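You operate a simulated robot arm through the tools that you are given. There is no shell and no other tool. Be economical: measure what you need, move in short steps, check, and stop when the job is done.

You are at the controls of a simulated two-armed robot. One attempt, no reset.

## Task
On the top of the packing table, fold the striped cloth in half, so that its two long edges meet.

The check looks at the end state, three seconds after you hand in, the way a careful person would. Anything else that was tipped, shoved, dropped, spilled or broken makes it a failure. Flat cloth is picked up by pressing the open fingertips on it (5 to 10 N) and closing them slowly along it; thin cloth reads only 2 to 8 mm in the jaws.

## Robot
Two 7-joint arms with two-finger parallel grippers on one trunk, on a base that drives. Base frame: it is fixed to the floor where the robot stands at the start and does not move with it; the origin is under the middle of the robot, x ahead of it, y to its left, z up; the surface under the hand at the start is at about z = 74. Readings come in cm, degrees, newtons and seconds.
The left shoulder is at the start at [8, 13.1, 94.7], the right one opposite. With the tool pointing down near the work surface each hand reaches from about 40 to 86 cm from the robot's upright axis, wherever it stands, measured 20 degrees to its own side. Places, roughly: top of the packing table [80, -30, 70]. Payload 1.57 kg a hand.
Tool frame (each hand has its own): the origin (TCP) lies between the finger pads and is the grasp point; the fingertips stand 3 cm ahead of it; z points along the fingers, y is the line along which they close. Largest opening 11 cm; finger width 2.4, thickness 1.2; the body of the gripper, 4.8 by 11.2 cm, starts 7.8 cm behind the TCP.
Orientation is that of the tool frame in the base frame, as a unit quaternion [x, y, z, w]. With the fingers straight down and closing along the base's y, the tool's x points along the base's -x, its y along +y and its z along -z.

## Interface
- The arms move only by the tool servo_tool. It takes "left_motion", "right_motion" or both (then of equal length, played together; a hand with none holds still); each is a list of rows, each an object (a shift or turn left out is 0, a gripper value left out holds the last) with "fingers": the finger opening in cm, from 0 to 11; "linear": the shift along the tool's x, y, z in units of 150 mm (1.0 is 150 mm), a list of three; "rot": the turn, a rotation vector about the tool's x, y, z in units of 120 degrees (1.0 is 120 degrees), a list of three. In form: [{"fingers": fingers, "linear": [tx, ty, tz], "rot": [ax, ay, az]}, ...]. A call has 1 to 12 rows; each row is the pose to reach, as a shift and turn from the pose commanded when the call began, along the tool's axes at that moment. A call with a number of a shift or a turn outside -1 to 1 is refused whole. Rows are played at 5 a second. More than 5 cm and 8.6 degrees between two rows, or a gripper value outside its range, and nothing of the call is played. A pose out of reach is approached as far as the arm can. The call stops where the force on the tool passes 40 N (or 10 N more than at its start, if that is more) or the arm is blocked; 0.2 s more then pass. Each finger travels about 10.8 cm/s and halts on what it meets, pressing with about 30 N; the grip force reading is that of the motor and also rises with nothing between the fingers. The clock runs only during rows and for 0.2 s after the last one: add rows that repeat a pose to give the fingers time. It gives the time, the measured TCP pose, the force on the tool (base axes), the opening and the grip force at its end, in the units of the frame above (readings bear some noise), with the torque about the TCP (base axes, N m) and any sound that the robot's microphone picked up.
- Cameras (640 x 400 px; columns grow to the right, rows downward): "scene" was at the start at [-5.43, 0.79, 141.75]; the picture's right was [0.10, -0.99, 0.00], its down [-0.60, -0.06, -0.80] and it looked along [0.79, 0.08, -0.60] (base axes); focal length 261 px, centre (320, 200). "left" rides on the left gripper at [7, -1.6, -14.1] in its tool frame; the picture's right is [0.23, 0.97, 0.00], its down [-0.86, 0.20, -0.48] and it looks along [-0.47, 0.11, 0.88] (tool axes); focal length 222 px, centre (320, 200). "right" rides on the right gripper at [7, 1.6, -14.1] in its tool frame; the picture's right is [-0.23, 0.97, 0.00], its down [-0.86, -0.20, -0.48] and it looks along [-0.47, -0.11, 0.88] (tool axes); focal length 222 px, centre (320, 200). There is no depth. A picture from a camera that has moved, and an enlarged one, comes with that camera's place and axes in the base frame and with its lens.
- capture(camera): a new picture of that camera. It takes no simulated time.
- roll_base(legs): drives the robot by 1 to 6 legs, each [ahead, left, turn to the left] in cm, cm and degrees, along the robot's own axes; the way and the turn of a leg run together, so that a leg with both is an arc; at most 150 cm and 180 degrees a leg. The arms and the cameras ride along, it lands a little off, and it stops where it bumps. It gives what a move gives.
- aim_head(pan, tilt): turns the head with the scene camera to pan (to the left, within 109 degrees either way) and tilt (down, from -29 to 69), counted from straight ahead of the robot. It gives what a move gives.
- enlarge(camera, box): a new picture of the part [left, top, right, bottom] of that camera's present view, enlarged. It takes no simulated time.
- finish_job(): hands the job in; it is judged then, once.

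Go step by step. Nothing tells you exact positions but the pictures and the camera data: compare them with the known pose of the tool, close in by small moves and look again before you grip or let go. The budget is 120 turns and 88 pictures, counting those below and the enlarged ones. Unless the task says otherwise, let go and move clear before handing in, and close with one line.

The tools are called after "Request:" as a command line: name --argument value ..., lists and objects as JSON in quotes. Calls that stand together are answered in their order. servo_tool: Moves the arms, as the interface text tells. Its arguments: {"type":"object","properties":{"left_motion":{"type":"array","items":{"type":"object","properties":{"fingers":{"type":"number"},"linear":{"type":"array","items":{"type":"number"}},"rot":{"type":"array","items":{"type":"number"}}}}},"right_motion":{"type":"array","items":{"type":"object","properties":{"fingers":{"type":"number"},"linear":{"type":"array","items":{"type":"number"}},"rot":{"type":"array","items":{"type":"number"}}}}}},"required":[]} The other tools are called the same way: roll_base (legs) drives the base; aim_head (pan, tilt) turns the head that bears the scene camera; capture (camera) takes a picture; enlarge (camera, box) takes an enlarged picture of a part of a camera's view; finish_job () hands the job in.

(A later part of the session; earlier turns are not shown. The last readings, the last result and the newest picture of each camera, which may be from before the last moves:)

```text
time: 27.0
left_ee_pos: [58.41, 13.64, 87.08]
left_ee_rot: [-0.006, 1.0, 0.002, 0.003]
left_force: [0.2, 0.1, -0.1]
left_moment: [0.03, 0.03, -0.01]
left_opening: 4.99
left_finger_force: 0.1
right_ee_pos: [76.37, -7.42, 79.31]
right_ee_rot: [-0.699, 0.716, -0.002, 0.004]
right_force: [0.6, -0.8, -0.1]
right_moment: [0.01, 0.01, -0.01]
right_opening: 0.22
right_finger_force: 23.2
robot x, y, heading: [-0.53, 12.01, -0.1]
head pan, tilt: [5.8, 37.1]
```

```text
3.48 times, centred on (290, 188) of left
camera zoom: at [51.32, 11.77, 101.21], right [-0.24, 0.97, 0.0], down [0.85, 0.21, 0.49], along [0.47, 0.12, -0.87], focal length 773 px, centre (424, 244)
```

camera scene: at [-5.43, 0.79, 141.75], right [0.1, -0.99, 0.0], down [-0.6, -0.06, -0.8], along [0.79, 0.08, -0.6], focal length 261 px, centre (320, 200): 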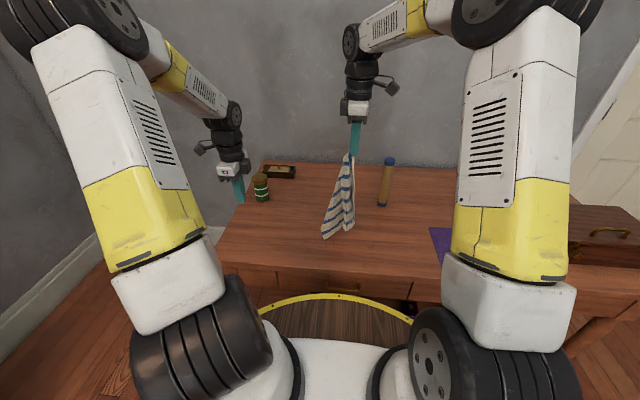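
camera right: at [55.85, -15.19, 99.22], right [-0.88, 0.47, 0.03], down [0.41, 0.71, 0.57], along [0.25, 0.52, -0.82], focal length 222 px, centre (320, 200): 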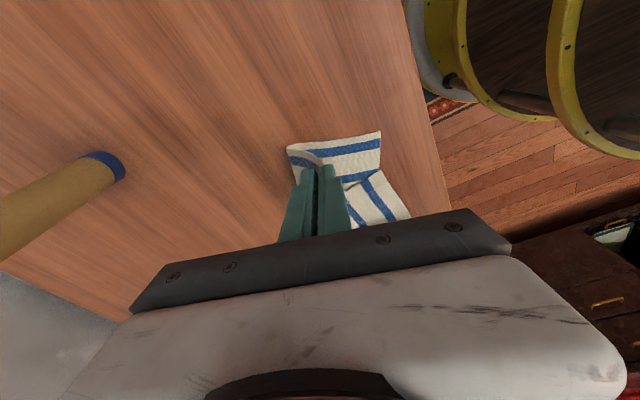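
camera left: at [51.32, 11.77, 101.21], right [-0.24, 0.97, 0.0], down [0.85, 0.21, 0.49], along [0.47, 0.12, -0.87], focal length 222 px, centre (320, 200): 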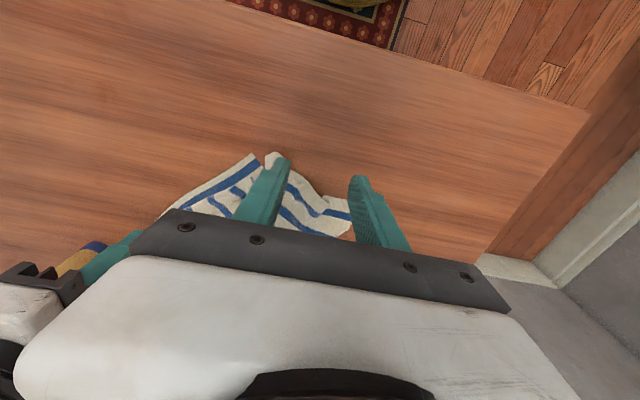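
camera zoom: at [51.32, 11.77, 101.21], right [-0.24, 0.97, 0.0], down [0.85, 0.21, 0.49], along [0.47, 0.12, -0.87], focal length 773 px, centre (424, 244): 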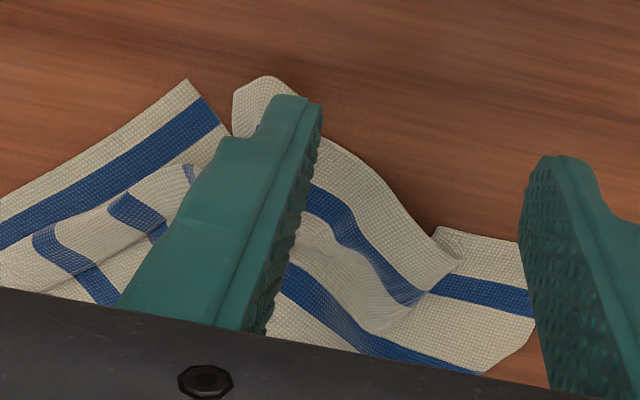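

Request:
servo_tool --left_motion '[{"linear": [-0.1, -0.17, 0.1]}, {"linear": [-0.2, -0.34, 0.2]}]'

Request:
enlarge --camera "left" --box '[230, 110, 410, 225]'

```text
time: 27.6
left_ee_pos: [61.41, 8.55, 83.99]
left_ee_rot: [-0.006, 1.0, 0.001, 0.003]
left_force: [-0.3, 0.7, 1.1]
left_moment: [-0.01, -0.03, -0.01]
left_opening: 5.0
left_finger_force: 0.1
right_ee_pos: [76.47, -7.42, 79.23]
right_ee_rot: [-0.698, 0.716, -0.003, 0.004]
right_force: [0.1, 0.3, -0.1]
right_moment: [0.0, -0.02, -0.04]
right_opening: 0.23
right_finger_force: 23.5
robot x, y, heading: [0.01, 12.3, -0.3]
head pan, tilt: [5.8, 37.1]
```

```text
3.48 times, centred on (320, 168) of left
camera zoom: at [54.4, 6.7, 98.09], right [-0.24, 0.97, 0.0], down [0.85, 0.21, 0.49], along [0.47, 0.12, -0.87], focal length 773 px, centre (320, 313)
```

zoom: 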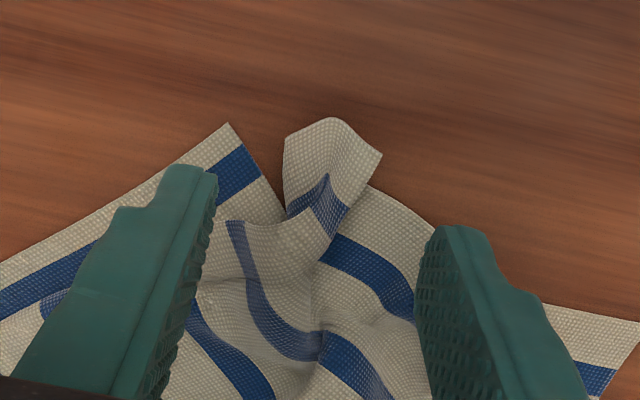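

Corner A's tip is clearly visible on bare table at about (61, 8.8). I go down there and pinch it sideways.

Request:
servo_tool --left_motion '[{"linear": [0.053, 0.017, 0.2]}, {"linear": [0.053, 0.017, 0.35]}, {"linear": [0.053, 0.017, 0.43]}, {"linear": [0.053, 0.017, 0.448]}, {"linear": [0.053, 0.017, 0.448]}]'

Request:
enlarge --camera "left" --box '[230, 110, 410, 225]'

```text
time: 28.8
left_ee_pos: [60.74, 8.74, 77.5]
left_ee_rot: [-0.005, 1.0, 0.002, 0.004]
left_force: [0.4, 0.4, -0.4]
left_moment: [0.03, -0.02, 0.02]
left_opening: 4.99
left_finger_force: 0.0
right_ee_pos: [76.39, -7.4, 79.3]
right_ee_rot: [-0.698, 0.716, -0.003, 0.003]
right_force: [0.6, 0.0, -0.7]
right_moment: [0.02, 0.01, -0.06]
right_opening: 0.2
right_finger_force: 23.4
robot x, y, heading: [-0.18, 11.72, -0.3]
head pan, tilt: [5.8, 37.1]
```

```text
3.48 times, centred on (320, 168) of left
camera zoom: at [53.72, 6.92, 91.59], right [-0.24, 0.97, 0.0], down [0.85, 0.21, 0.49], along [0.47, 0.12, -0.87], focal length 773 px, centre (320, 313)
```

zoom: 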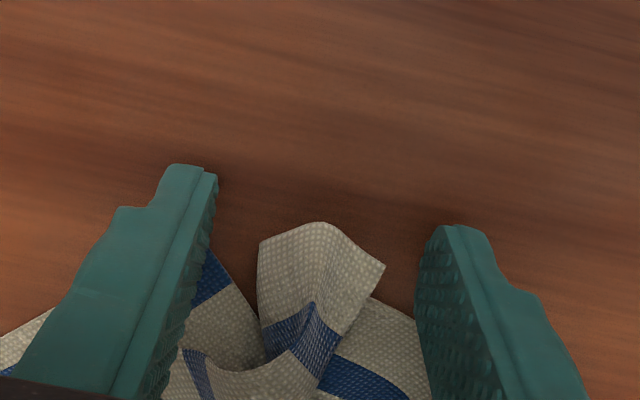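

Request:
servo_tool --left_motion '[{"linear": [-0.05, 0, 0.004]}, {"linear": [-0.05, 0, 0.01], "fingers": 4.2}, {"linear": [-0.05, 0, 0.01], "fingers": 3.4}, {"linear": [-0.05, 0, 0.01], "fingers": 2.6}, {"linear": [-0.05, 0, 0.01], "fingers": 1.8}, {"linear": [-0.05, 0, 0.01], "fingers": 1.0}, {"linear": [-0.05, 0, 0.01], "fingers": 0.4}, {"linear": [-0.05, 0, 0.01], "fingers": 0}, {"linear": [-0.05, 0, 0.01], "fingers": 0}]'

Request:
enlarge --camera "left" --box '[230, 110, 410, 225]'

```text
time: 30.8
left_ee_pos: [61.43, 8.8, 77.36]
left_ee_rot: [-0.005, 1.0, 0.001, 0.004]
left_force: [1.0, 0.4, -0.4]
left_moment: [-0.02, -0.01, 0.01]
left_opening: 0.26
left_finger_force: 24.1
right_ee_pos: [76.39, -7.48, 79.29]
right_ee_rot: [-0.699, 0.716, -0.003, 0.004]
right_force: [0.3, 0.2, 0.7]
right_moment: [0.01, 0.01, -0.02]
right_opening: 0.2
right_finger_force: 23.5
robot x, y, heading: [-0.08, 12.18, -0.5]
head pan, tilt: [5.8, 37.1]
```

```text
3.48 times, centred on (320, 168) of left
camera zoom: at [54.39, 6.93, 91.48], right [-0.24, 0.97, 0.0], down [0.85, 0.21, 0.49], along [0.47, 0.12, -0.87], focal length 773 px, centre (320, 313)
```

zoom: 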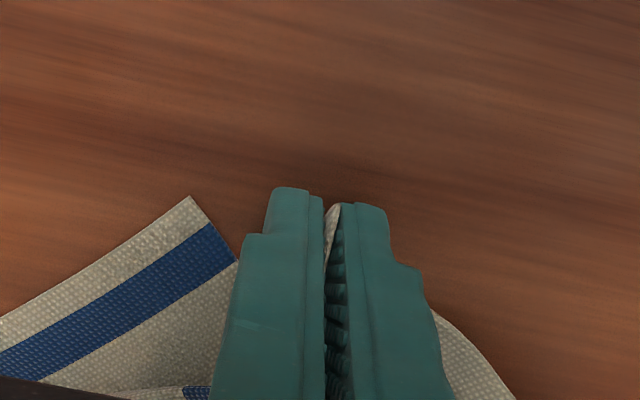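

The left hand now holds A (2.6 mm in the jaws). I lift both hands and spread A and B apart.

Request:
servo_tool --left_motion '[{"linear": [-0.05, 0, -0.2]}, {"linear": [-0.18, 0.08, -0.4]}, {"linear": [-0.31, 0.16, -0.6]}, {"linear": [-0.44, 0.25, -0.75]}, {"linear": [-0.573, 0.333, -0.867]}, {"linear": [-0.573, 0.333, -0.867]}]' --right_motion '[{"linear": [0, 0, -0.15]}, {"linear": [0.03, 0.1, -0.3]}, {"linear": [0.06, 0.2, -0.45]}, {"linear": [0.09, 0.3, -0.6]}, {"linear": [0.11, 0.4, -0.733]}, {"linear": [0.11, 0.4, -0.733]}]'

Request:
capture --camera "scene"

```text
time: 32.2
left_ee_pos: [69.98, 14.07, 90.89]
left_ee_rot: [-0.005, 1.0, 0.002, 0.003]
left_force: [-0.6, -0.6, -0.5]
left_moment: [0.04, -0.02, 0.01]
left_opening: 0.25
left_finger_force: 24.4
right_ee_pos: [70.73, -8.83, 89.94]
right_ee_rot: [-0.699, 0.715, -0.002, 0.003]
right_force: [0.3, 0.6, -0.5]
right_moment: [-0.03, -0.02, -0.04]
right_opening: 0.18
right_finger_force: 23.6
robot x, y, heading: [0.18, 12.0, -0.0]
head pan, tilt: [5.8, 37.1]
```

```text
51 pictures are left
camera scene: at [-5.4, 12.8, 141.75], right [0.1, -1.0, 0.0], down [-0.6, -0.06, -0.8], along [0.79, 0.08, -0.6], focal length 261 px, centre (320, 200)
```

scene: 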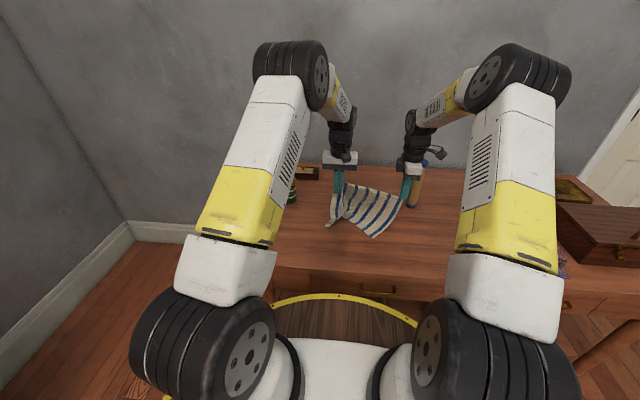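

Both ends of the long edge AB are held with the cloth hanging below. I raise it fully and shift it left to centre it in front of the robot.

Request:
servo_tool --left_motion '[{"linear": [0.053, 0.133, -0.133]}, {"linear": [0.107, 0.267, -0.267]}, {"linear": [0.16, 0.4, -0.4]}, {"linear": [0.213, 0.533, -0.533]}, {"linear": [0.267, 0.68, -0.667]}, {"linear": [0.267, 0.68, -0.667]}]' --right_motion '[{"linear": [-0.124, 0.066, -0.147]}, {"linear": [-0.248, 0.132, -0.293]}, {"linear": [-0.372, 0.198, -0.44]}, {"linear": [-0.496, 0.264, -0.587]}, {"linear": [-0.62, 0.33, -0.733]}, {"linear": [-0.62, 0.33, -0.733]}]'

Request:
enlarge --camera "scene" --box '[230, 110, 430, 260]'

```text
time: 33.6
left_ee_pos: [65.54, 24.19, 100.49]
left_ee_rot: [-0.004, 1.0, 0.002, 0.003]
left_force: [-0.1, -1.2, -0.6]
left_moment: [0.0, -0.01, -0.02]
left_opening: 0.25
left_finger_force: 24.1
right_ee_pos: [65.73, 0.45, 101.01]
right_ee_rot: [-0.698, 0.716, -0.002, 0.002]
right_force: [0.0, 2.2, -0.2]
right_moment: [0.03, -0.03, -0.01]
right_opening: 0.2
right_finger_force: 23.8
robot x, y, heading: [-0.08, 12.27, -0.1]
head pan, tilt: [5.8, 37.1]
```

```text
2.67 times, centred on (330, 185) of scene
camera zoom: at [-5.41, 12.81, 141.75], right [0.1, -1.0, 0.0], down [-0.6, -0.06, -0.8], along [0.79, 0.08, -0.6], focal length 696 px, centre (293, 240)
```

zoom: 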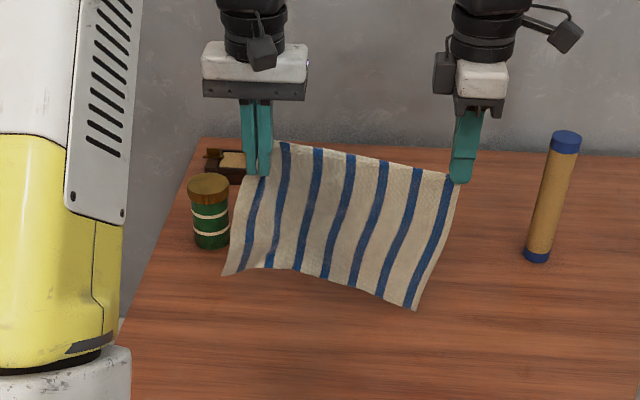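

The cloth hangs nearly flat between the hands but still seems to swing. I hold still for a moment and look again.

Request:
servo_tool --left_motion '[{"linear": [0, 0, 0]}, {"linear": [0, 0, 0]}, {"linear": [0, 0, 0]}, {"linear": [0, 0, 0]}, {"linear": [0, 0, 0]}, {"linear": [0, 0, 0]}, {"linear": [0, 0, 0]}, {"linear": [0, 0, 0]}]'

Request:
enlarge --camera "scene" --box '[250, 130, 390, 235]'

```text
time: 35.4
left_ee_pos: [65.5, 24.14, 100.48]
left_ee_rot: [-0.005, 1.0, 0.002, 0.003]
left_force: [-0.8, -2.3, -0.1]
left_moment: [0.02, 0.02, -0.04]
left_opening: 0.24
left_finger_force: 23.7
right_ee_pos: [65.76, 0.35, 101.05]
right_ee_rot: [-0.698, 0.716, -0.003, 0.003]
right_force: [-0.5, 1.2, 0.0]
right_moment: [0.04, -0.02, -0.01]
right_opening: 0.18
right_finger_force: 23.5
robot x, y, heading: [0.09, 12.03, -0.0]
head pan, tilt: [5.8, 37.1]
```

```text
3.81 times, centred on (320, 182) of scene
camera zoom: at [-5.41, 12.81, 141.75], right [0.1, -1.0, 0.0], down [-0.6, -0.06, -0.8], along [0.79, 0.08, -0.6], focal length 994 px, centre (320, 267)
```

zoom: 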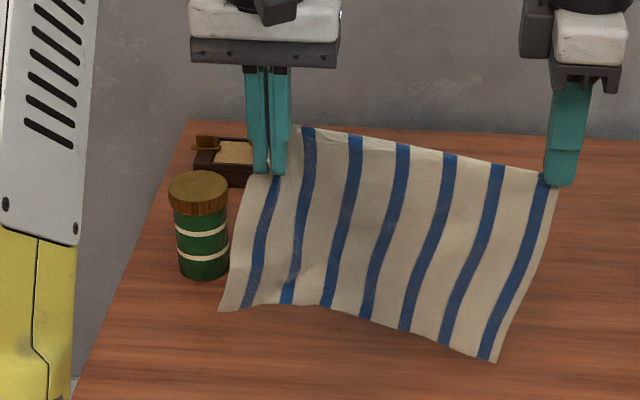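

The cloth is settled. I raise it clear, draw it toward the robot and let it settle before laying it flat.

Request:
servo_tool --left_motion '[{"linear": [0.1, 0, -0.2]}, {"linear": [0.25, 0, -0.27]}, {"linear": [0.4, 0, -0.27]}, {"linear": [0.533, 0, -0.267]}, {"linear": [0.533, 0, -0.267]}, {"linear": [0.533, 0, -0.267]}, {"linear": [0.533, 0, -0.267]}, {"linear": [0.533, 0, -0.267]}, {"linear": [0.533, 0, -0.267]}, {"linear": [0.533, 0, -0.267]}]' --right_motion '[{"linear": [0, 0.1, -0.2]}, {"linear": [0, 0.25, -0.27]}, {"linear": [0, 0.4, -0.27]}, {"linear": [0, 0.533, -0.267]}, {"linear": [0, 0.533, -0.267]}, {"linear": [0, 0.533, -0.267]}, {"linear": [0, 0.533, -0.267]}, {"linear": [0, 0.533, -0.267]}, {"linear": [0, 0.533, -0.267]}, {"linear": [0, 0.533, -0.267]}]'

Request:
capture --camera "scene"

```text
time: 37.6
left_ee_pos: [57.57, 23.94, 104.49]
left_ee_rot: [-0.005, 1.0, 0.002, 0.004]
left_force: [-0.7, -0.3, 0.2]
left_moment: [0.02, 0.0, 0.0]
left_opening: 0.24
left_finger_force: 23.7
right_ee_pos: [57.71, 0.74, 105.19]
right_ee_rot: [-0.698, 0.716, -0.002, 0.003]
right_force: [1.0, 0.9, 0.1]
right_moment: [0.01, 0.0, -0.04]
right_opening: 0.22
right_finger_force: 23.7
robot x, y, heading: [0.25, 11.99, -0.2]
head pan, tilt: [5.8, 37.1]
```

```text
48 pictures are left
camera scene: at [-5.41, 12.81, 141.75], right [0.1, -1.0, 0.0], down [-0.6, -0.06, -0.8], along [0.79, 0.08, -0.6], focal length 261 px, centre (320, 200)
```

scene: 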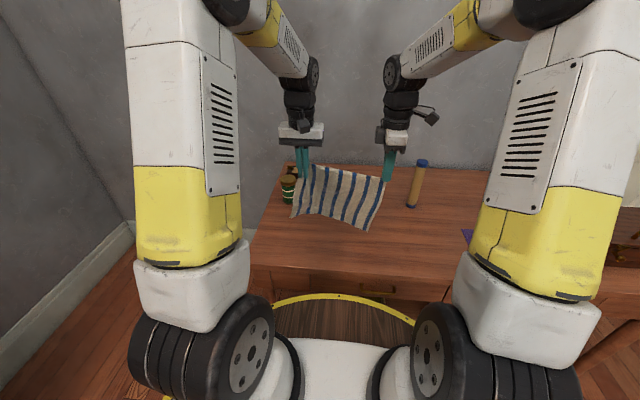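

Now I lower the cloth so that the bottom edge touches near the robot and lay it out away from the robot.

Request:
servo_tool --left_motion '[{"linear": [0, 0, 0.2]}, {"linear": [-0.067, 0, 0.4]}, {"linear": [-0.267, 0, 0.533]}, {"linear": [-0.467, 0, 0.633]}, {"linear": [-0.667, 0, 0.733]}, {"linear": [-0.867, 0, 0.867]}]' --right_motion '[{"linear": [0, 0, 0.2]}, {"linear": [0, -0.067, 0.4]}, {"linear": [0, -0.267, 0.533]}, {"linear": [0, -0.467, 0.633]}, {"linear": [0, -0.667, 0.733]}, {"linear": [0, -0.867, 0.867]}]'

Request:
servo_tool --left_motion '[{"linear": [-0.167, 0, 0.2]}, {"linear": [-0.3, 0, 0.4]}, {"linear": [-0.433, 0, 0.6]}, {"linear": [-0.5, 0, 0.733]}, {"linear": [-0.533, 0, 0.8]}, {"linear": [-0.533, 0, 0.8]}]' --right_motion '[{"linear": [0, -0.167, 0.2]}, {"linear": [0, -0.3, 0.4]}, {"linear": [0, -0.433, 0.6]}, {"linear": [0, -0.5, 0.733]}, {"linear": [0, -0.533, 0.8]}, {"linear": [0, -0.533, 0.8]}]'

Request:
enlarge --camera "scene" --box '[240, 140, 440, 260]'

```text
time: 39.0
left_ee_pos: [70.86, 24.14, 92.07]
left_ee_rot: [-0.006, 1.0, 0.002, 0.004]
left_force: [-0.9, -2.5, 0.0]
left_moment: [0.04, 0.01, -0.05]
left_opening: 0.27
left_finger_force: 24.1
right_ee_pos: [71.05, 0.33, 92.21]
right_ee_rot: [-0.699, 0.715, -0.003, 0.004]
right_force: [0.0, 2.2, 0.8]
right_moment: [0.08, -0.07, -0.03]
right_opening: 0.21
right_finger_force: 23.5
robot x, y, heading: [-0.04, 12.23, 0.0]
head pan, tilt: [5.8, 37.1]
```

```text
time: 40.4
left_ee_pos: [78.73, 24.14, 79.47]
left_ee_rot: [-0.005, 1.0, 0.002, 0.003]
left_force: [-0.3, -2.8, 0.0]
left_moment: [0.01, 0.04, -0.07]
left_opening: 0.26
left_finger_force: 23.9
right_ee_pos: [78.99, 0.17, 80.02]
right_ee_rot: [-0.698, 0.716, -0.002, 0.005]
right_force: [0.4, 2.8, 1.1]
right_moment: [0.09, -0.03, -0.01]
right_opening: 0.19
right_finger_force: 23.5
robot x, y, heading: [-0.22, 12.22, -0.1]
head pan, tilt: [5.8, 37.1]
```

```text
3.20 times, centred on (340, 200) of scene
camera zoom: at [-5.4, 12.81, 141.75], right [0.1, -1.0, 0.0], down [-0.6, -0.06, -0.8], along [0.79, 0.08, -0.6], focal length 835 px, centre (256, 200)
```

zoom: 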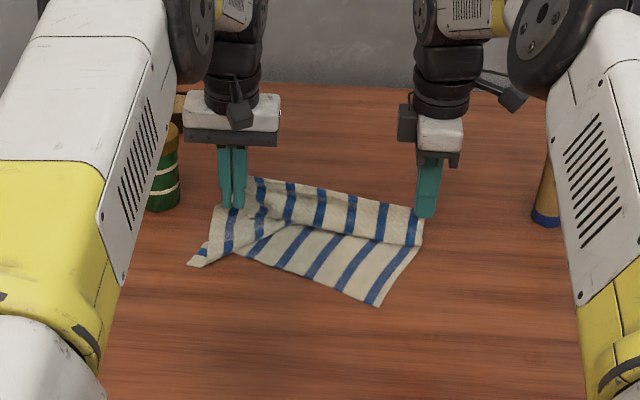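

The bottom edge slid along, so the cloth isn't laid out flat. I'll lift again and lay it the other way: bottom edge down at the far side, then the held edge toward the robot.

Request:
servo_tool --left_motion '[{"linear": [0.09, 0, -0.2]}, {"linear": [0.18, 0, -0.4]}, {"linear": [0.27, 0, -0.6]}, {"linear": [0.36, 0, -0.8]}, {"linear": [0.45, 0, -1.0]}]' --right_motion '[{"linear": [0, 0.09, -0.2]}, {"linear": [0, 0.18, -0.4]}, {"linear": [0, 0.27, -0.6]}, {"linear": [0, 0.36, -0.8]}, {"linear": [0, 0.45, -1.0]}]'

Request:
servo_tool --left_motion '[{"linear": [0, 0, -0.2]}, {"linear": [0, 0, -0.4]}, {"linear": [0, 0, -0.55]}, {"linear": [0, 0, -0.7]}, {"linear": [0, 0, -0.7]}, {"linear": [0, 0, -0.7]}, {"linear": [0, 0, -0.7]}, {"linear": [0, 0, -0.7]}, {"linear": [0, 0, -0.7]}]' --right_motion '[{"linear": [0, 0, -0.2]}, {"linear": [0, 0, -0.4]}, {"linear": [0, 0, -0.55]}, {"linear": [0, 0, -0.7]}, {"linear": [0, 0, -0.7]}, {"linear": [0, 0, -0.7]}, {"linear": [0, 0, -0.7]}, {"linear": [0, 0, -0.7]}, {"linear": [0, 0, -0.7]}]'

Request:
enlarge --camera "scene" --box '[240, 110, 440, 240]'

```text
time: 41.6
left_ee_pos: [72.0, 24.25, 94.5]
left_ee_rot: [-0.005, 1.0, 0.002, 0.003]
left_force: [-0.3, -4.2, -0.8]
left_moment: [0.06, 0.03, -0.05]
left_opening: 0.28
left_finger_force: 23.9
right_ee_pos: [72.1, 0.19, 95.02]
right_ee_rot: [-0.699, 0.715, -0.003, 0.003]
right_force: [0.8, 3.6, 0.3]
right_moment: [0.08, 0.03, -0.01]
right_opening: 0.21
right_finger_force: 23.8
robot x, y, heading: [-0.31, 11.95, 0.4]
head pan, tilt: [5.8, 37.1]
```

```text
time: 43.6
left_ee_pos: [71.65, 24.2, 104.98]
left_ee_rot: [-0.005, 1.0, 0.003, 0.003]
left_force: [0.5, -1.3, -0.4]
left_moment: [0.02, 0.0, -0.01]
left_opening: 0.26
left_finger_force: 24.0
right_ee_pos: [72.24, 0.36, 105.55]
right_ee_rot: [-0.698, 0.716, -0.003, 0.004]
right_force: [0.8, 1.4, -0.6]
right_moment: [0.05, 0.01, -0.02]
right_opening: 0.16
right_finger_force: 24.1
robot x, y, heading: [-0.05, 11.88, -0.1]
head pan, tilt: [5.8, 37.1]
```

```text
3.08 times, centred on (340, 175) of scene
camera zoom: at [-5.4, 12.81, 141.75], right [0.1, -1.0, 0.0], down [-0.6, -0.06, -0.8], along [0.79, 0.08, -0.6], focal length 803 px, centre (258, 277)
```

zoom: 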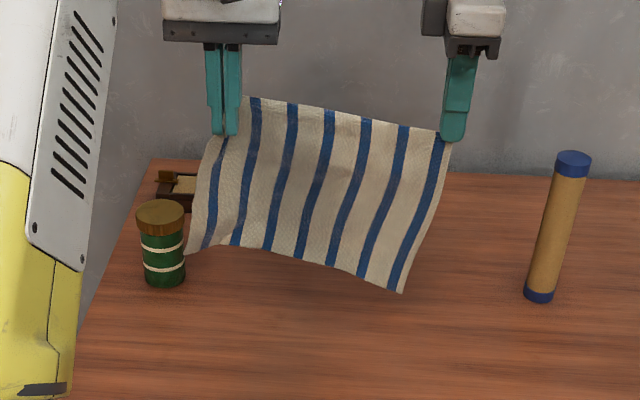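

The cloth hangs clear. Its top edge is tilted because the left grip sits deeper, so I lower the left hand more than the right until the bottom edge just touches the table.

Request:
servo_tool --left_motion '[{"linear": [0, 0, 0.2]}, {"linear": [0, 0, 0.4]}, {"linear": [0, 0, 0.6]}, {"linear": [0, 0, 0.8]}, {"linear": [0, 0, 0.8]}, {"linear": [0, 0, 0.8]}, {"linear": [0, 0, 0.8]}, {"linear": [0, 0, 0.8]}]' --right_motion '[{"linear": [0, 0, 0.13]}, {"linear": [0, 0, 0.26]}, {"linear": [0, 0, 0.4]}, {"linear": [0, 0, 0.5]}, {"linear": [0, 0, 0.5]}, {"linear": [0, 0, 0.5]}, {"linear": [0, 0, 0.5]}, {"linear": [0, 0, 0.5]}]'

Request:
enlarge --camera "scene" --box '[240, 130, 440, 260]'

```text
time: 45.4
left_ee_pos: [71.99, 24.06, 92.84]
left_ee_rot: [-0.005, 1.0, 0.002, 0.004]
left_force: [-0.3, -0.7, 0.0]
left_moment: [0.0, 0.0, -0.03]
left_opening: 0.28
left_finger_force: 24.1
right_ee_pos: [72.07, 0.43, 97.87]
right_ee_rot: [-0.699, 0.715, -0.003, 0.004]
right_force: [-0.1, 0.8, -0.4]
right_moment: [0.02, -0.01, -0.03]
right_opening: 0.19
right_finger_force: 23.7
robot x, y, heading: [0.11, 11.87, -0.4]
head pan, tilt: [5.8, 37.1]
```

```text
3.08 times, centred on (340, 195) of scene
camera zoom: at [-5.4, 12.81, 141.75], right [0.1, -1.0, 0.0], down [-0.6, -0.06, -0.8], along [0.79, 0.08, -0.6], focal length 803 px, centre (258, 215)
```

zoom: 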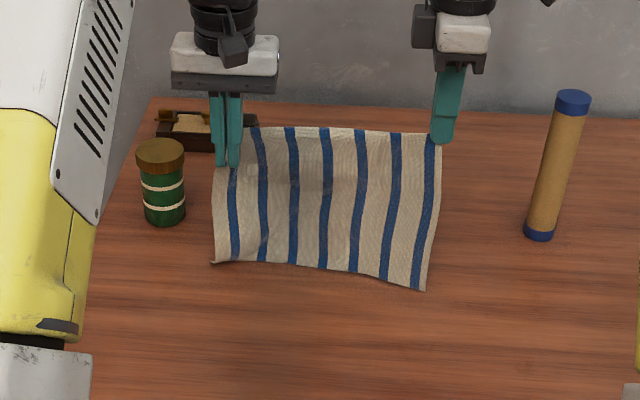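

Now it hangs straight and its bottom edge rests at about x = 70–72.6. I lay it toward the robot slowly.

Request:
servo_tool --left_motion '[{"linear": [0.077, 0, 0.02]}, {"linear": [0.154, 0, 0.04]}, {"linear": [0.231, 0, 0.067]}, {"linear": [0.308, 0, 0.1]}, {"linear": [0.385, 0, 0.133]}, {"linear": [0.462, 0, 0.173]}, {"linear": [0.539, 0, 0.22]}, {"linear": [0.616, 0, 0.273]}, {"linear": [0.693, 0, 0.333]}, {"linear": [0.77, 0, 0.407]}]' --right_motion '[{"linear": [0, 0.1, 0.047]}, {"linear": [0, 0.2, 0.1]}, {"linear": [0, 0.3, 0.147]}, {"linear": [0, 0.4, 0.213]}, {"linear": [0, 0.5, 0.267]}, {"linear": [0, 0.6, 0.327]}, {"linear": [0, 0.7, 0.393]}, {"linear": [0, 0.8, 0.467]}, {"linear": [0, 0.9, 0.553]}, {"linear": [0, 1.0, 0.647]}]'

Request:
enlarge --camera "scene" --box '[240, 150, 440, 280]'

```text
time: 47.6
left_ee_pos: [60.49, 23.9, 86.97]
left_ee_rot: [-0.006, 1.0, 0.001, 0.004]
left_force: [-0.1, -0.9, -0.2]
left_moment: [-0.01, -0.03, -0.03]
left_opening: 0.28
left_finger_force: 23.9
right_ee_pos: [57.37, 0.75, 88.27]
right_ee_rot: [-0.698, 0.716, -0.002, 0.004]
right_force: [-0.3, 1.5, 0.7]
right_moment: [0.0, -0.02, 0.0]
right_opening: 0.22
right_finger_force: 23.1
robot x, y, heading: [-0.05, 12.32, -0.1]
head pan, tilt: [5.8, 37.1]
```

```text
3.08 times, centred on (340, 215) of scene
camera zoom: at [-5.4, 12.81, 141.75], right [0.1, -1.0, 0.0], down [-0.6, -0.06, -0.8], along [0.79, 0.08, -0.6], focal length 803 px, centre (258, 154)
```

zoom: 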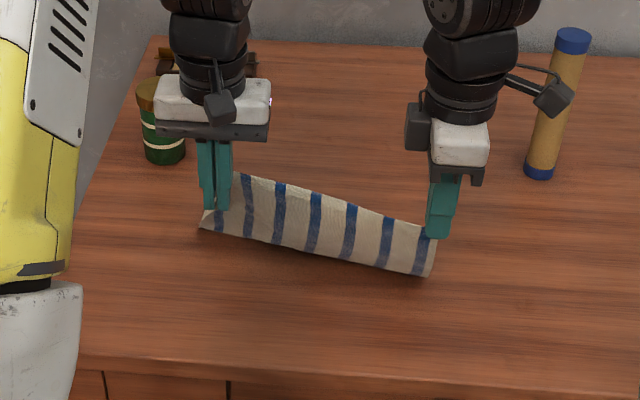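

The lower part seems to lie behind the hands, hidden from this view. I continue laying the held edge down toward the robot.

Request:
servo_tool --left_motion '[{"linear": [0.08, 0, 0.07]}, {"linear": [0.15, 0, 0.15]}, {"linear": [0.22, 0, 0.23]}, {"linear": [0.29, 0, 0.31]}, {"linear": [0.35, 0, 0.39]}, {"linear": [0.4, 0, 0.46]}]' --right_motion '[{"linear": [0, 0.09, 0.09]}, {"linear": [0, 0.17, 0.18]}, {"linear": [0, 0.24, 0.27]}, {"linear": [0, 0.31, 0.36]}, {"linear": [0, 0.37, 0.45]}, {"linear": [0, 0.42, 0.54]}]'

Request:
enlarge --camera "scene" --box '[240, 150, 440, 280]'

Request:
capture --camera "right"

```text
time: 49.0
left_ee_pos: [54.53, 23.92, 79.79]
left_ee_rot: [-0.005, 1.0, 0.002, 0.004]
left_force: [0.0, -0.9, 0.4]
left_moment: [0.0, -0.02, -0.04]
left_opening: 0.27
left_finger_force: 23.9
right_ee_pos: [50.97, 0.94, 80.17]
right_ee_rot: [-0.699, 0.715, -0.003, 0.004]
right_force: [0.4, -0.2, 0.2]
right_moment: [0.03, 0.01, -0.02]
right_opening: 0.19
right_finger_force: 23.5
robot x, y, heading: [0.09, 12.34, -0.3]
head pan, tilt: [5.8, 37.1]
```

```text
3.08 times, centred on (340, 215) of scene
camera zoom: at [-5.42, 12.81, 141.74], right [0.1, -1.0, 0.0], down [-0.6, -0.06, -0.8], along [0.79, 0.08, -0.6], focal length 803 px, centre (258, 154)
```

zoom: 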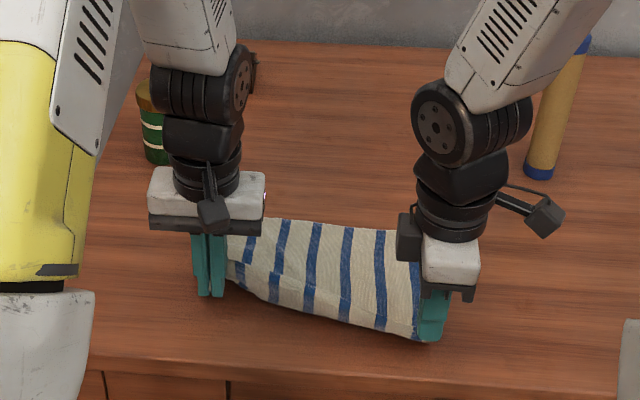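

```text
42 pictures are left
camera right: at [49.03, -6.04, 94.29], right [-0.97, 0.25, -0.01], down [0.22, 0.85, 0.48], along [0.13, 0.46, -0.88], focal length 222 px, centre (320, 200)
```

right: 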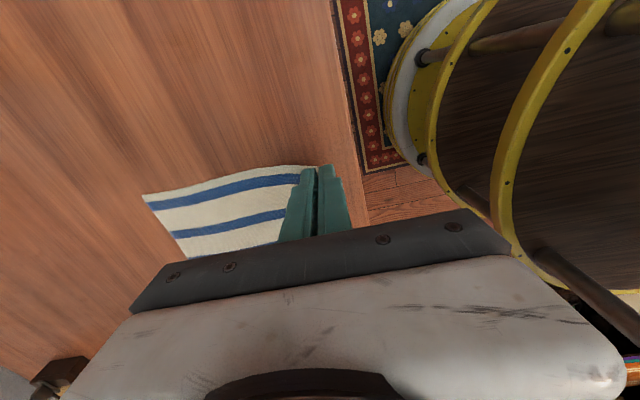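

The cloth is now laid flat, with the DC edge at about x = 70 and the held edge AB near the robot at about x = 51–54. I'll set the left corner down, release it and look, to re-grip it properly.

Request:
servo_tool --left_motion '[{"linear": [0.01, 0, 0.07]}, {"linear": [0.02, 0, 0.14]}, {"linear": [0.02, 0, 0.15], "fingers": 1.5}, {"linear": [0.02, 0, 0.15], "fingers": 3}, {"linear": [0.02, 0, 0.13], "fingers": 4}, {"linear": [0.02, 0, -0.1], "fingers": 4}, {"linear": [0.02, 0, -0.4], "fingers": 4}, {"linear": [0.02, 0.2, -0.6]}]' --right_motion '[{"linear": [0, 0.0, 0.06]}, {"linear": [0, 0.0, 0.13]}, {"linear": [0, 0, 0.13]}, {"linear": [0, 0, 0.13]}, {"linear": [0, 0, 0.13]}, {"linear": [0, 0, 0.13]}, {"linear": [0, 0, 0.13]}, {"linear": [0, 0, 0.13]}]'

Request:
capture --camera "left"

Request:
enlarge --camera "scene" --box '[260, 170, 400, 270]'

```text
time: 50.8
left_ee_pos: [53.94, 26.46, 89.04]
left_ee_rot: [-0.006, 1.0, 0.001, 0.003]
left_force: [-0.2, -0.3, -0.6]
left_moment: [0.02, 0.01, 0.0]
left_opening: 3.97
left_finger_force: 0.1
right_ee_pos: [50.94, 0.87, 78.06]
right_ee_rot: [-0.698, 0.716, -0.002, 0.002]
right_force: [0.2, 0.0, -0.1]
right_moment: [0.03, 0.02, -0.02]
right_opening: 0.2
right_finger_force: 23.7
robot x, y, heading: [0.52, 12.14, -0.1]
head pan, tilt: [5.8, 37.1]
```

```text
41 pictures are left
camera left: at [46.96, 24.78, 103.08], right [-0.24, 0.97, 0.0], down [0.85, 0.21, 0.49], along [0.47, 0.12, -0.87], focal length 222 px, centre (320, 200)
```

left: 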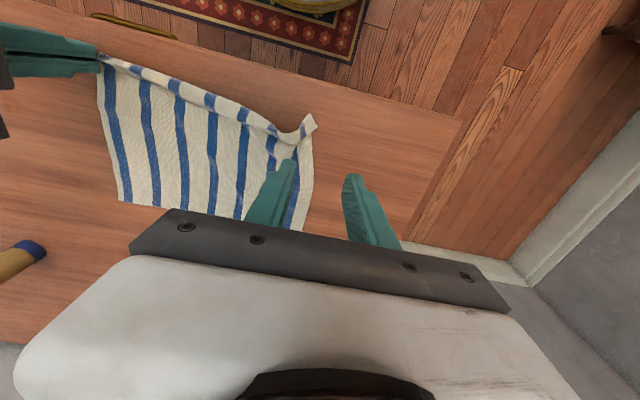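

```text
4.00 times, centred on (330, 220) of scene
camera zoom: at [-5.38, 12.79, 141.75], right [0.1, -1.0, 0.0], down [-0.6, -0.06, -0.8], along [0.79, 0.08, -0.6], focal length 1044 px, centre (280, 120)
```

zoom: 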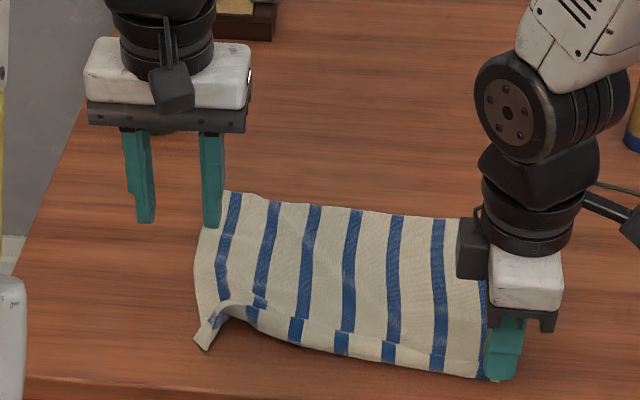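

Request:
enlarge --camera "left" --box '[90, 40, 330, 220]'

```text
2.22 times, centred on (210, 130) of left
camera zoom: at [46.96, 24.78, 103.08], right [-0.24, 0.97, 0.0], down [0.85, 0.21, 0.49], along [0.47, 0.12, -0.87], focal length 494 px, centre (564, 356)
```

zoom: 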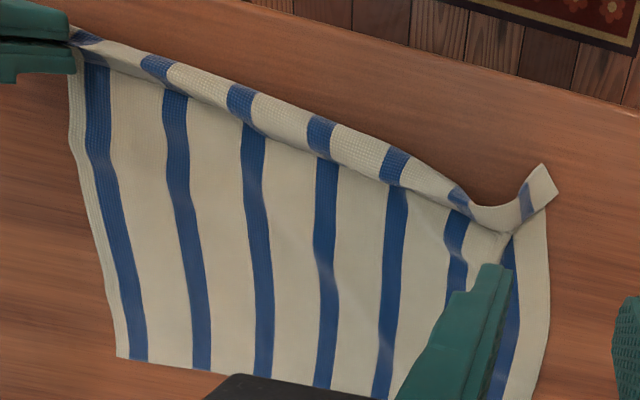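

The AB hem is rolled back on top by about 2.5 cm. If I pinch just the tips of A and B, lifting will unroll it. I release B with the right hand and bring the left hand over A's tip at about (52, 25).

Request:
servo_tool --left_motion '[{"linear": [0.06, -0.03, 0.1]}, {"linear": [0.12, -0.07, 0.25]}, {"linear": [0.18, -0.107, 0.4]}, {"linear": [0.18, -0.107, 0.52]}, {"linear": [0.18, -0.107, 0.62]}, {"linear": [0.18, -0.107, 0.62]}, {"linear": [0.18, -0.107, 0.62]}]' --right_motion '[{"linear": [0, 0, 0.02], "fingers": 0.8}, {"linear": [0, 0, 0.03], "fingers": 1.6}, {"linear": [0, 0, 0.03], "fingers": 2.4}, {"linear": [0, 0, -0.1], "fingers": 2.4}, {"linear": [0, 0, -0.3]}, {"linear": [0, 0, -0.5]}, {"linear": [0.1, 0, -0.7]}]'

Request:
enlarge --camera "left" --box '[160, 60, 420, 240]'

Request:
enlarge --camera "scene" --box '[260, 170, 400, 270]'

```text
time: 52.4
left_ee_pos: [51.52, 25.22, 79.78]
left_ee_rot: [-0.005, 1.0, 0.002, 0.004]
left_force: [0.3, 0.0, -0.1]
left_moment: [-0.01, 0.04, 0.03]
left_opening: 4.0
left_finger_force: 0.1
right_ee_pos: [50.8, -0.61, 88.58]
right_ee_rot: [-0.698, 0.716, -0.002, 0.002]
right_force: [0.5, 0.7, -0.4]
right_moment: [0.0, 0.02, 0.0]
right_opening: 2.4
right_finger_force: 0.1
robot x, y, heading: [-0.14, 11.83, 0.0]
head pan, tilt: [5.8, 37.1]
```

```text
2.22 times, centred on (290, 150) of left
camera zoom: at [44.38, 23.35, 93.74], right [-0.24, 0.97, 0.0], down [0.85, 0.21, 0.49], along [0.47, 0.12, -0.87], focal length 494 px, centre (387, 311)
```

zoom: 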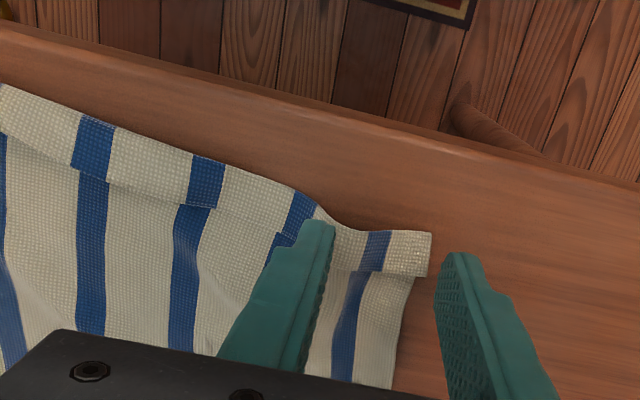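

```text
4.00 times, centred on (330, 220) of scene
camera zoom: at [-5.38, 12.82, 141.75], right [0.1, -1.0, 0.0], down [-0.6, -0.06, -0.8], along [0.79, 0.08, -0.6], focal length 1044 px, centre (280, 120)
```

zoom: 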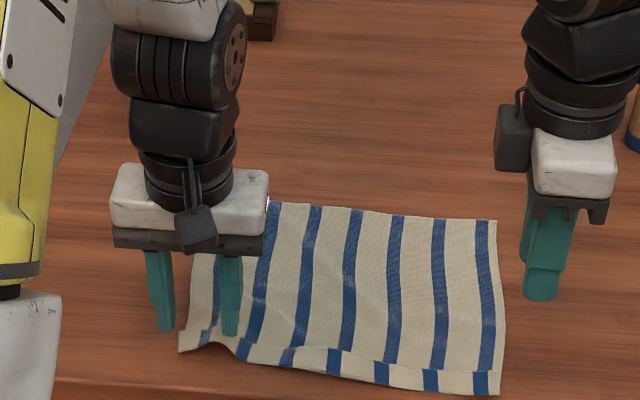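

The cloth is flat now, with only a hem of about 2 cm still folded on top along AB. I try unrolling it by pressing a closed fingertip lightly on the hem and dragging it toward the robot, first on the left.

Request:
servo_tool --left_motion '[{"linear": [-0.02, -0.05, -0.05], "fingers": 0}, {"linear": [-0.053, -0.147, 0], "fingers": 0}, {"linear": [-0.053, -0.147, 0.1]}, {"linear": [-0.053, -0.147, 0.155]}, {"linear": [-0.053, -0.147, 0.166]}]'

```text
time: 53.6
left_ee_pos: [52.39, 23.14, 77.12]
left_ee_rot: [-0.005, 1.0, 0.002, 0.005]
left_force: [-0.3, 0.9, 12.9]
left_moment: [-0.02, 0.14, 0.0]
left_opening: 0.0
left_finger_force: 21.3
right_ee_pos: [50.66, -0.48, 88.57]
right_ee_rot: [-0.699, 0.716, -0.004, 0.004]
right_force: [0.1, -0.2, -0.4]
right_moment: [0.0, -0.01, 0.0]
right_opening: 2.38
right_finger_force: 0.1
robot x, y, heading: [-0.11, 12.16, 0.0]
head pan, tilt: [5.8, 37.1]
```

Request:
servo_tool --left_motion '[{"linear": [0.0, 0, -0.004]}, {"linear": [0.05, 0, -0.004]}, {"linear": [0.1, 0, -0.004]}, {"linear": [0.15, 0, -0.004]}, {"linear": [0.2, 0, -0.004]}, {"linear": [0.2, 0, -0.2]}, {"linear": [0.1, 0.2, -0.4]}]'

Request:
enlarge --camera "left" --box '[120, 40, 380, 220]'

```text
time: 55.2
left_ee_pos: [50.78, 25.74, 83.47]
left_ee_rot: [-0.005, 1.0, 0.002, 0.003]
left_force: [0.5, 0.3, -0.2]
left_moment: [0.0, 0.07, -0.01]
left_opening: 0.0
left_finger_force: 21.3
right_ee_pos: [50.76, -0.58, 88.59]
right_ee_rot: [-0.698, 0.716, -0.003, 0.004]
right_force: [-1.2, -0.7, 0.1]
right_moment: [0.05, 0.02, 0.0]
right_opening: 2.39
right_finger_force: 0.0
robot x, y, heading: [0.04, 11.86, -0.2]
head pan, tilt: [5.8, 37.1]
```

```text
2.22 times, centred on (250, 130) of left
camera zoom: at [43.77, 23.92, 97.59], right [-0.24, 0.97, 0.0], down [0.85, 0.21, 0.48], along [0.47, 0.12, -0.87], focal length 494 px, centre (476, 356)
```

zoom: 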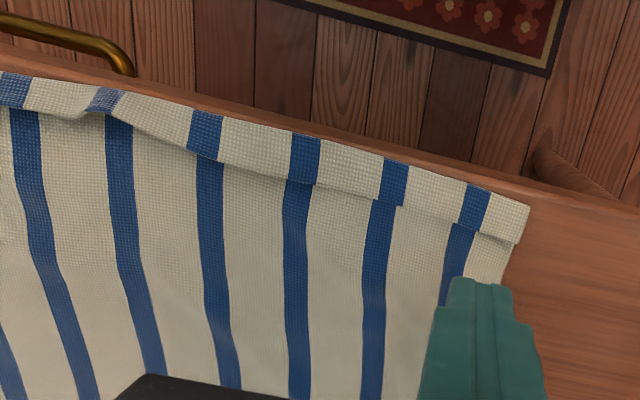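

The whole cloth slides instead of the hem unrolling. Since it slides easily, I'll slide it a few cm over the near table edge so the hem hangs and drops open, then draw it back. I bring both closed hands down onto the cloth body.

Request:
servo_tool --left_motion '[{"linear": [-0.2, -0.15, 0]}, {"linear": [-0.4, -0.3, 0]}, {"linear": [-0.533, -0.333, 0.1]}, {"linear": [-0.533, -0.333, 0.25]}, {"linear": [-0.533, -0.333, 0.38]}, {"linear": [-0.533, -0.333, 0.41]}]' --right_motion '[{"linear": [-0.15, -0.2, 0.1], "fingers": 0}, {"linear": [-0.346, -0.4, 0.2]}, {"linear": [-0.346, -0.512, 0.4]}, {"linear": [-0.346, -0.512, 0.6]}, {"linear": [-0.346, -0.512, 0.7]}, {"linear": [-0.346, -0.512, 0.735]}]'

```text
time: 56.6
left_ee_pos: [58.92, 21.13, 77.1]
left_ee_rot: [-0.005, 1.0, 0.002, 0.004]
left_force: [-0.5, 0.1, 5.1]
left_moment: [0.0, 0.05, -0.03]
left_opening: 0.0
left_finger_force: 21.7
right_ee_pos: [58.73, 4.38, 77.52]
right_ee_rot: [-0.698, 0.716, -0.002, 0.003]
right_force: [-0.1, -0.7, 0.1]
right_moment: [-0.02, 0.02, 0.0]
right_opening: 0.0
right_finger_force: 21.2
robot x, y, heading: [-0.03, 11.72, 0.1]
head pan, tilt: [5.8, 37.1]
```

Request:
servo_tool --left_motion '[{"linear": [0, 0, 0.001]}, {"linear": [0, 0, 0.002]}, {"linear": [0, 0, 0.002]}]' --right_motion '[{"linear": [0, 0, 0.012]}, {"linear": [0, 0, 0.02]}, {"linear": [0, 0, 0.024]}]'

```text
time: 57.4
left_ee_pos: [58.8, 21.02, 77.16]
left_ee_rot: [-0.005, 1.0, 0.002, 0.005]
left_force: [0.0, 2.1, 4.2]
left_moment: [0.03, -0.01, -0.03]
left_opening: 0.0
left_finger_force: 21.3
right_ee_pos: [58.82, 4.44, 77.27]
right_ee_rot: [-0.698, 0.716, -0.004, 0.003]
right_force: [1.0, 0.7, 0.3]
right_moment: [0.01, 0.0, 0.0]
right_opening: 0.0
right_finger_force: 21.6
robot x, y, heading: [0.13, 12.28, -0.2]
head pan, tilt: [5.8, 37.1]
```

Request:
servo_tool --left_motion '[{"linear": [0, 0, 0.001]}, {"linear": [0, 0, 0.002]}, {"linear": [0, 0, 0.002]}]' --right_motion '[{"linear": [0, 0, 0.006]}, {"linear": [0, 0, 0.012]}, {"linear": [0, 0, 0.014]}]'

```text
time: 58.2
left_ee_pos: [58.97, 21.15, 77.04]
left_ee_rot: [-0.005, 1.0, 0.002, 0.004]
left_force: [1.6, 0.6, 14.2]
left_moment: [-0.04, 0.02, 0.01]
left_opening: 0.0
left_finger_force: 21.7
right_ee_pos: [58.87, 4.42, 77.26]
right_ee_rot: [-0.699, 0.715, -0.002, 0.004]
right_force: [0.5, -0.1, 0.1]
right_moment: [0.02, -0.02, 0.0]
right_opening: 0.01
right_finger_force: 21.3
robot x, y, heading: [0.07, 12.15, 0.1]
head pan, tilt: [5.8, 37.1]
```

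Request:
servo_tool --left_motion '[{"linear": [0, 0, -0.002]}, {"linear": [0, 0, -0.003]}, {"linear": [0, 0, -0.003]}]' --right_motion '[{"linear": [0, 0, 0.006]}, {"linear": [0, 0, 0.011]}, {"linear": [0, 0, 0.011]}]'

```text
time: 59.0
left_ee_pos: [58.92, 21.16, 77.02]
left_ee_rot: [-0.005, 1.0, 0.001, 0.004]
left_force: [-1.3, 1.0, 20.8]
left_moment: [-0.04, 0.16, -0.01]
left_opening: 0.02
left_finger_force: 21.8
right_ee_pos: [58.84, 4.4, 77.05]
right_ee_rot: [-0.699, 0.715, -0.003, 0.005]
right_force: [-4.1, 0.1, 16.9]
right_moment: [-0.01, 0.15, 0.0]
right_opening: 0.0
right_finger_force: 21.1
robot x, y, heading: [0.08, 12.14, -0.1]
head pan, tilt: [5.8, 37.1]
```

Both press firmly now, so I ease a little and drag the cloth 6 cm toward the robot.

Request:
servo_tool --left_motion '[{"linear": [0, 0, -0.004]}, {"linear": [0.08, 0, -0.004]}, {"linear": [0.16, 0, -0.004]}, {"linear": [0.24, 0, -0.004]}, {"linear": [0.32, 0, -0.004]}, {"linear": [0.4, 0, -0.004]}, {"linear": [0.4, 0, -0.004]}]' --right_motion '[{"linear": [0, 0, -0.003]}, {"linear": [0, 0.08, -0.003]}, {"linear": [0, 0.16, -0.003]}, {"linear": [0, 0.24, -0.003]}, {"linear": [0, 0.32, -0.003]}, {"linear": [0, 0.4, -0.003]}, {"linear": [0, 0.4, -0.003]}]'

Request:
capture --camera "left"

Request:
enlarge --camera "scene" --box '[250, 180, 410, 300]'

```text
time: 60.6
left_ee_pos: [52.88, 21.2, 77.13]
left_ee_rot: [-0.005, 1.0, 0.002, 0.005]
left_force: [3.0, 0.6, 12.4]
left_moment: [0.0, 0.02, 0.01]
left_opening: 0.01
left_finger_force: 21.1
right_ee_pos: [52.84, 4.7, 77.11]
right_ee_rot: [-0.699, 0.715, -0.003, 0.004]
right_force: [7.9, 0.1, 33.4]
right_moment: [0.01, -0.1, 0.01]
right_opening: 0.03
right_finger_force: 21.4
robot x, y, heading: [0.14, 11.58, -0.2]
head pan, tilt: [5.8, 37.1]
```

```text
35 pictures are left
camera left: at [45.83, 19.35, 91.2], right [-0.24, 0.97, 0.0], down [0.85, 0.21, 0.49], along [0.47, 0.12, -0.87], focal length 222 px, centre (320, 200)
```

left: 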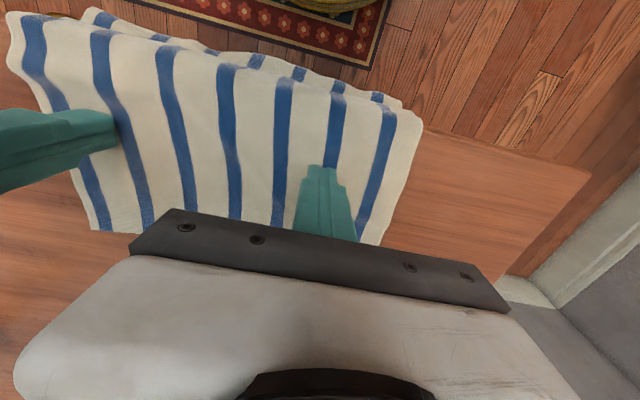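

```text
3.33 times, centred on (330, 240) of scene
camera zoom: at [-5.48, 12.82, 141.74], right [0.1, -1.0, 0.0], down [-0.6, -0.06, -0.8], along [0.79, 0.08, -0.6], focal length 870 px, centre (287, 67)
```

zoom: 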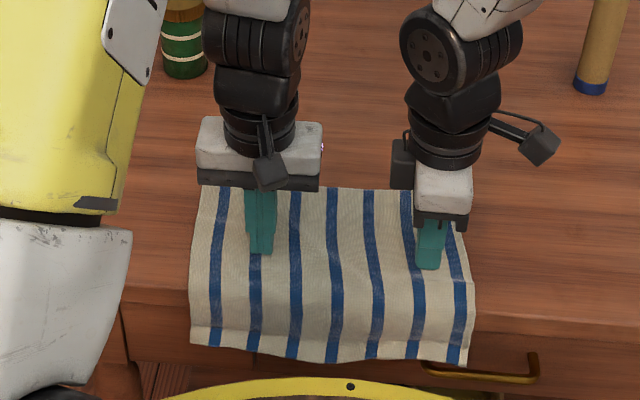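

The hem dropped open over the edge. Now I lift, re-press near the far edge DC (at about x = 61) and drag the cloth back away from the robot.

Request:
servo_tool --left_motion '[{"linear": [0, 0, -0.1]}, {"linear": [-0.2, 0, -0.1]}, {"linear": [-0.36, 0, -0.1]}, {"linear": [-0.36, 0, -0.04]}, {"linear": [-0.36, 0, -0.002]}, {"linear": [-0.36, 0, 0.0]}]' --right_motion '[{"linear": [0, 0, -0.1]}, {"linear": [0, -0.2, -0.1]}, {"linear": [0, -0.36, -0.1]}, {"linear": [0, -0.36, -0.04]}, {"linear": [0, -0.36, -0.007]}, {"linear": [0, -0.36, -0.005]}]'

```text
time: 62.0
left_ee_pos: [58.3, 21.33, 77.0]
left_ee_rot: [-0.005, 1.0, 0.002, 0.004]
left_force: [-0.4, 0.9, 8.4]
left_moment: [-0.01, 0.05, -0.01]
left_opening: 0.0
left_finger_force: 21.1
right_ee_pos: [58.36, 4.51, 77.24]
right_ee_rot: [-0.698, 0.716, -0.003, 0.004]
right_force: [0.0, 0.1, 0.3]
right_moment: [0.0, 0.0, 0.0]
right_opening: 0.0
right_finger_force: 21.1
robot x, y, heading: [-0.1, 11.89, -0.2]
head pan, tilt: [5.8, 37.1]
```

Request:
servo_tool --left_motion '[{"linear": [0, 0, 0.001]}, {"linear": [0, 0, 0.002]}, {"linear": [-0.08, 0, 0.002]}, {"linear": [-0.16, 0, 0.002]}, {"linear": [-0.24, 0, 0.002]}, {"linear": [-0.32, 0, 0.002]}, {"linear": [-0.4, 0, 0.002]}, {"linear": [-0.48, 0, 0.002]}, {"linear": [-0.56, 0, 0.002]}, {"linear": [-0.64, 0, 0.002]}, {"linear": [-0.72, 0, 0.002]}]' --right_motion '[{"linear": [0, 0, 0.01]}, {"linear": [0, 0, 0.014]}, {"linear": [0, -0.08, 0.014]}, {"linear": [0, -0.16, 0.014]}, {"linear": [0, -0.24, 0.014]}, {"linear": [0, -0.32, 0.014]}, {"linear": [0, -0.4, 0.014]}, {"linear": [0, -0.48, 0.014]}, {"linear": [0, -0.56, 0.014]}, {"linear": [0, -0.64, 0.014]}, {"linear": [0, -0.72, 0.014]}]'

Request:
enlarge --camera "scene" --box '[250, 160, 410, 280]'

```text
time: 64.4
left_ee_pos: [68.94, 21.38, 77.1]
left_ee_rot: [-0.006, 1.0, 0.001, 0.004]
left_force: [0.0, -0.9, 1.1]
left_moment: [-0.01, 0.0, 0.01]
left_opening: 0.0
left_finger_force: 20.8
right_ee_pos: [69.09, 4.18, 77.14]
right_ee_rot: [-0.698, 0.716, -0.003, 0.003]
right_force: [-4.2, 1.2, 16.9]
right_moment: [0.02, 0.22, 0.01]
right_opening: 0.0
right_finger_force: 21.6
robot x, y, heading: [0.13, 12.06, 0.2]
head pan, tilt: [5.8, 37.1]
```

```text
3.33 times, centred on (330, 220) of scene
camera zoom: at [-5.47, 12.82, 141.74], right [0.1, -1.0, 0.0], down [-0.6, -0.06, -0.8], along [0.79, 0.08, -0.6], focal length 870 px, centre (287, 133)
```

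zoom: 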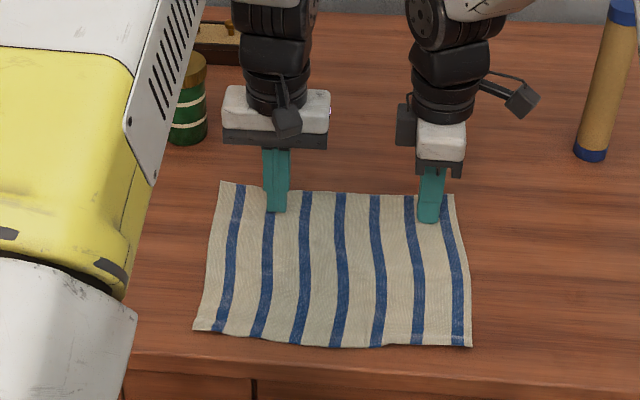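

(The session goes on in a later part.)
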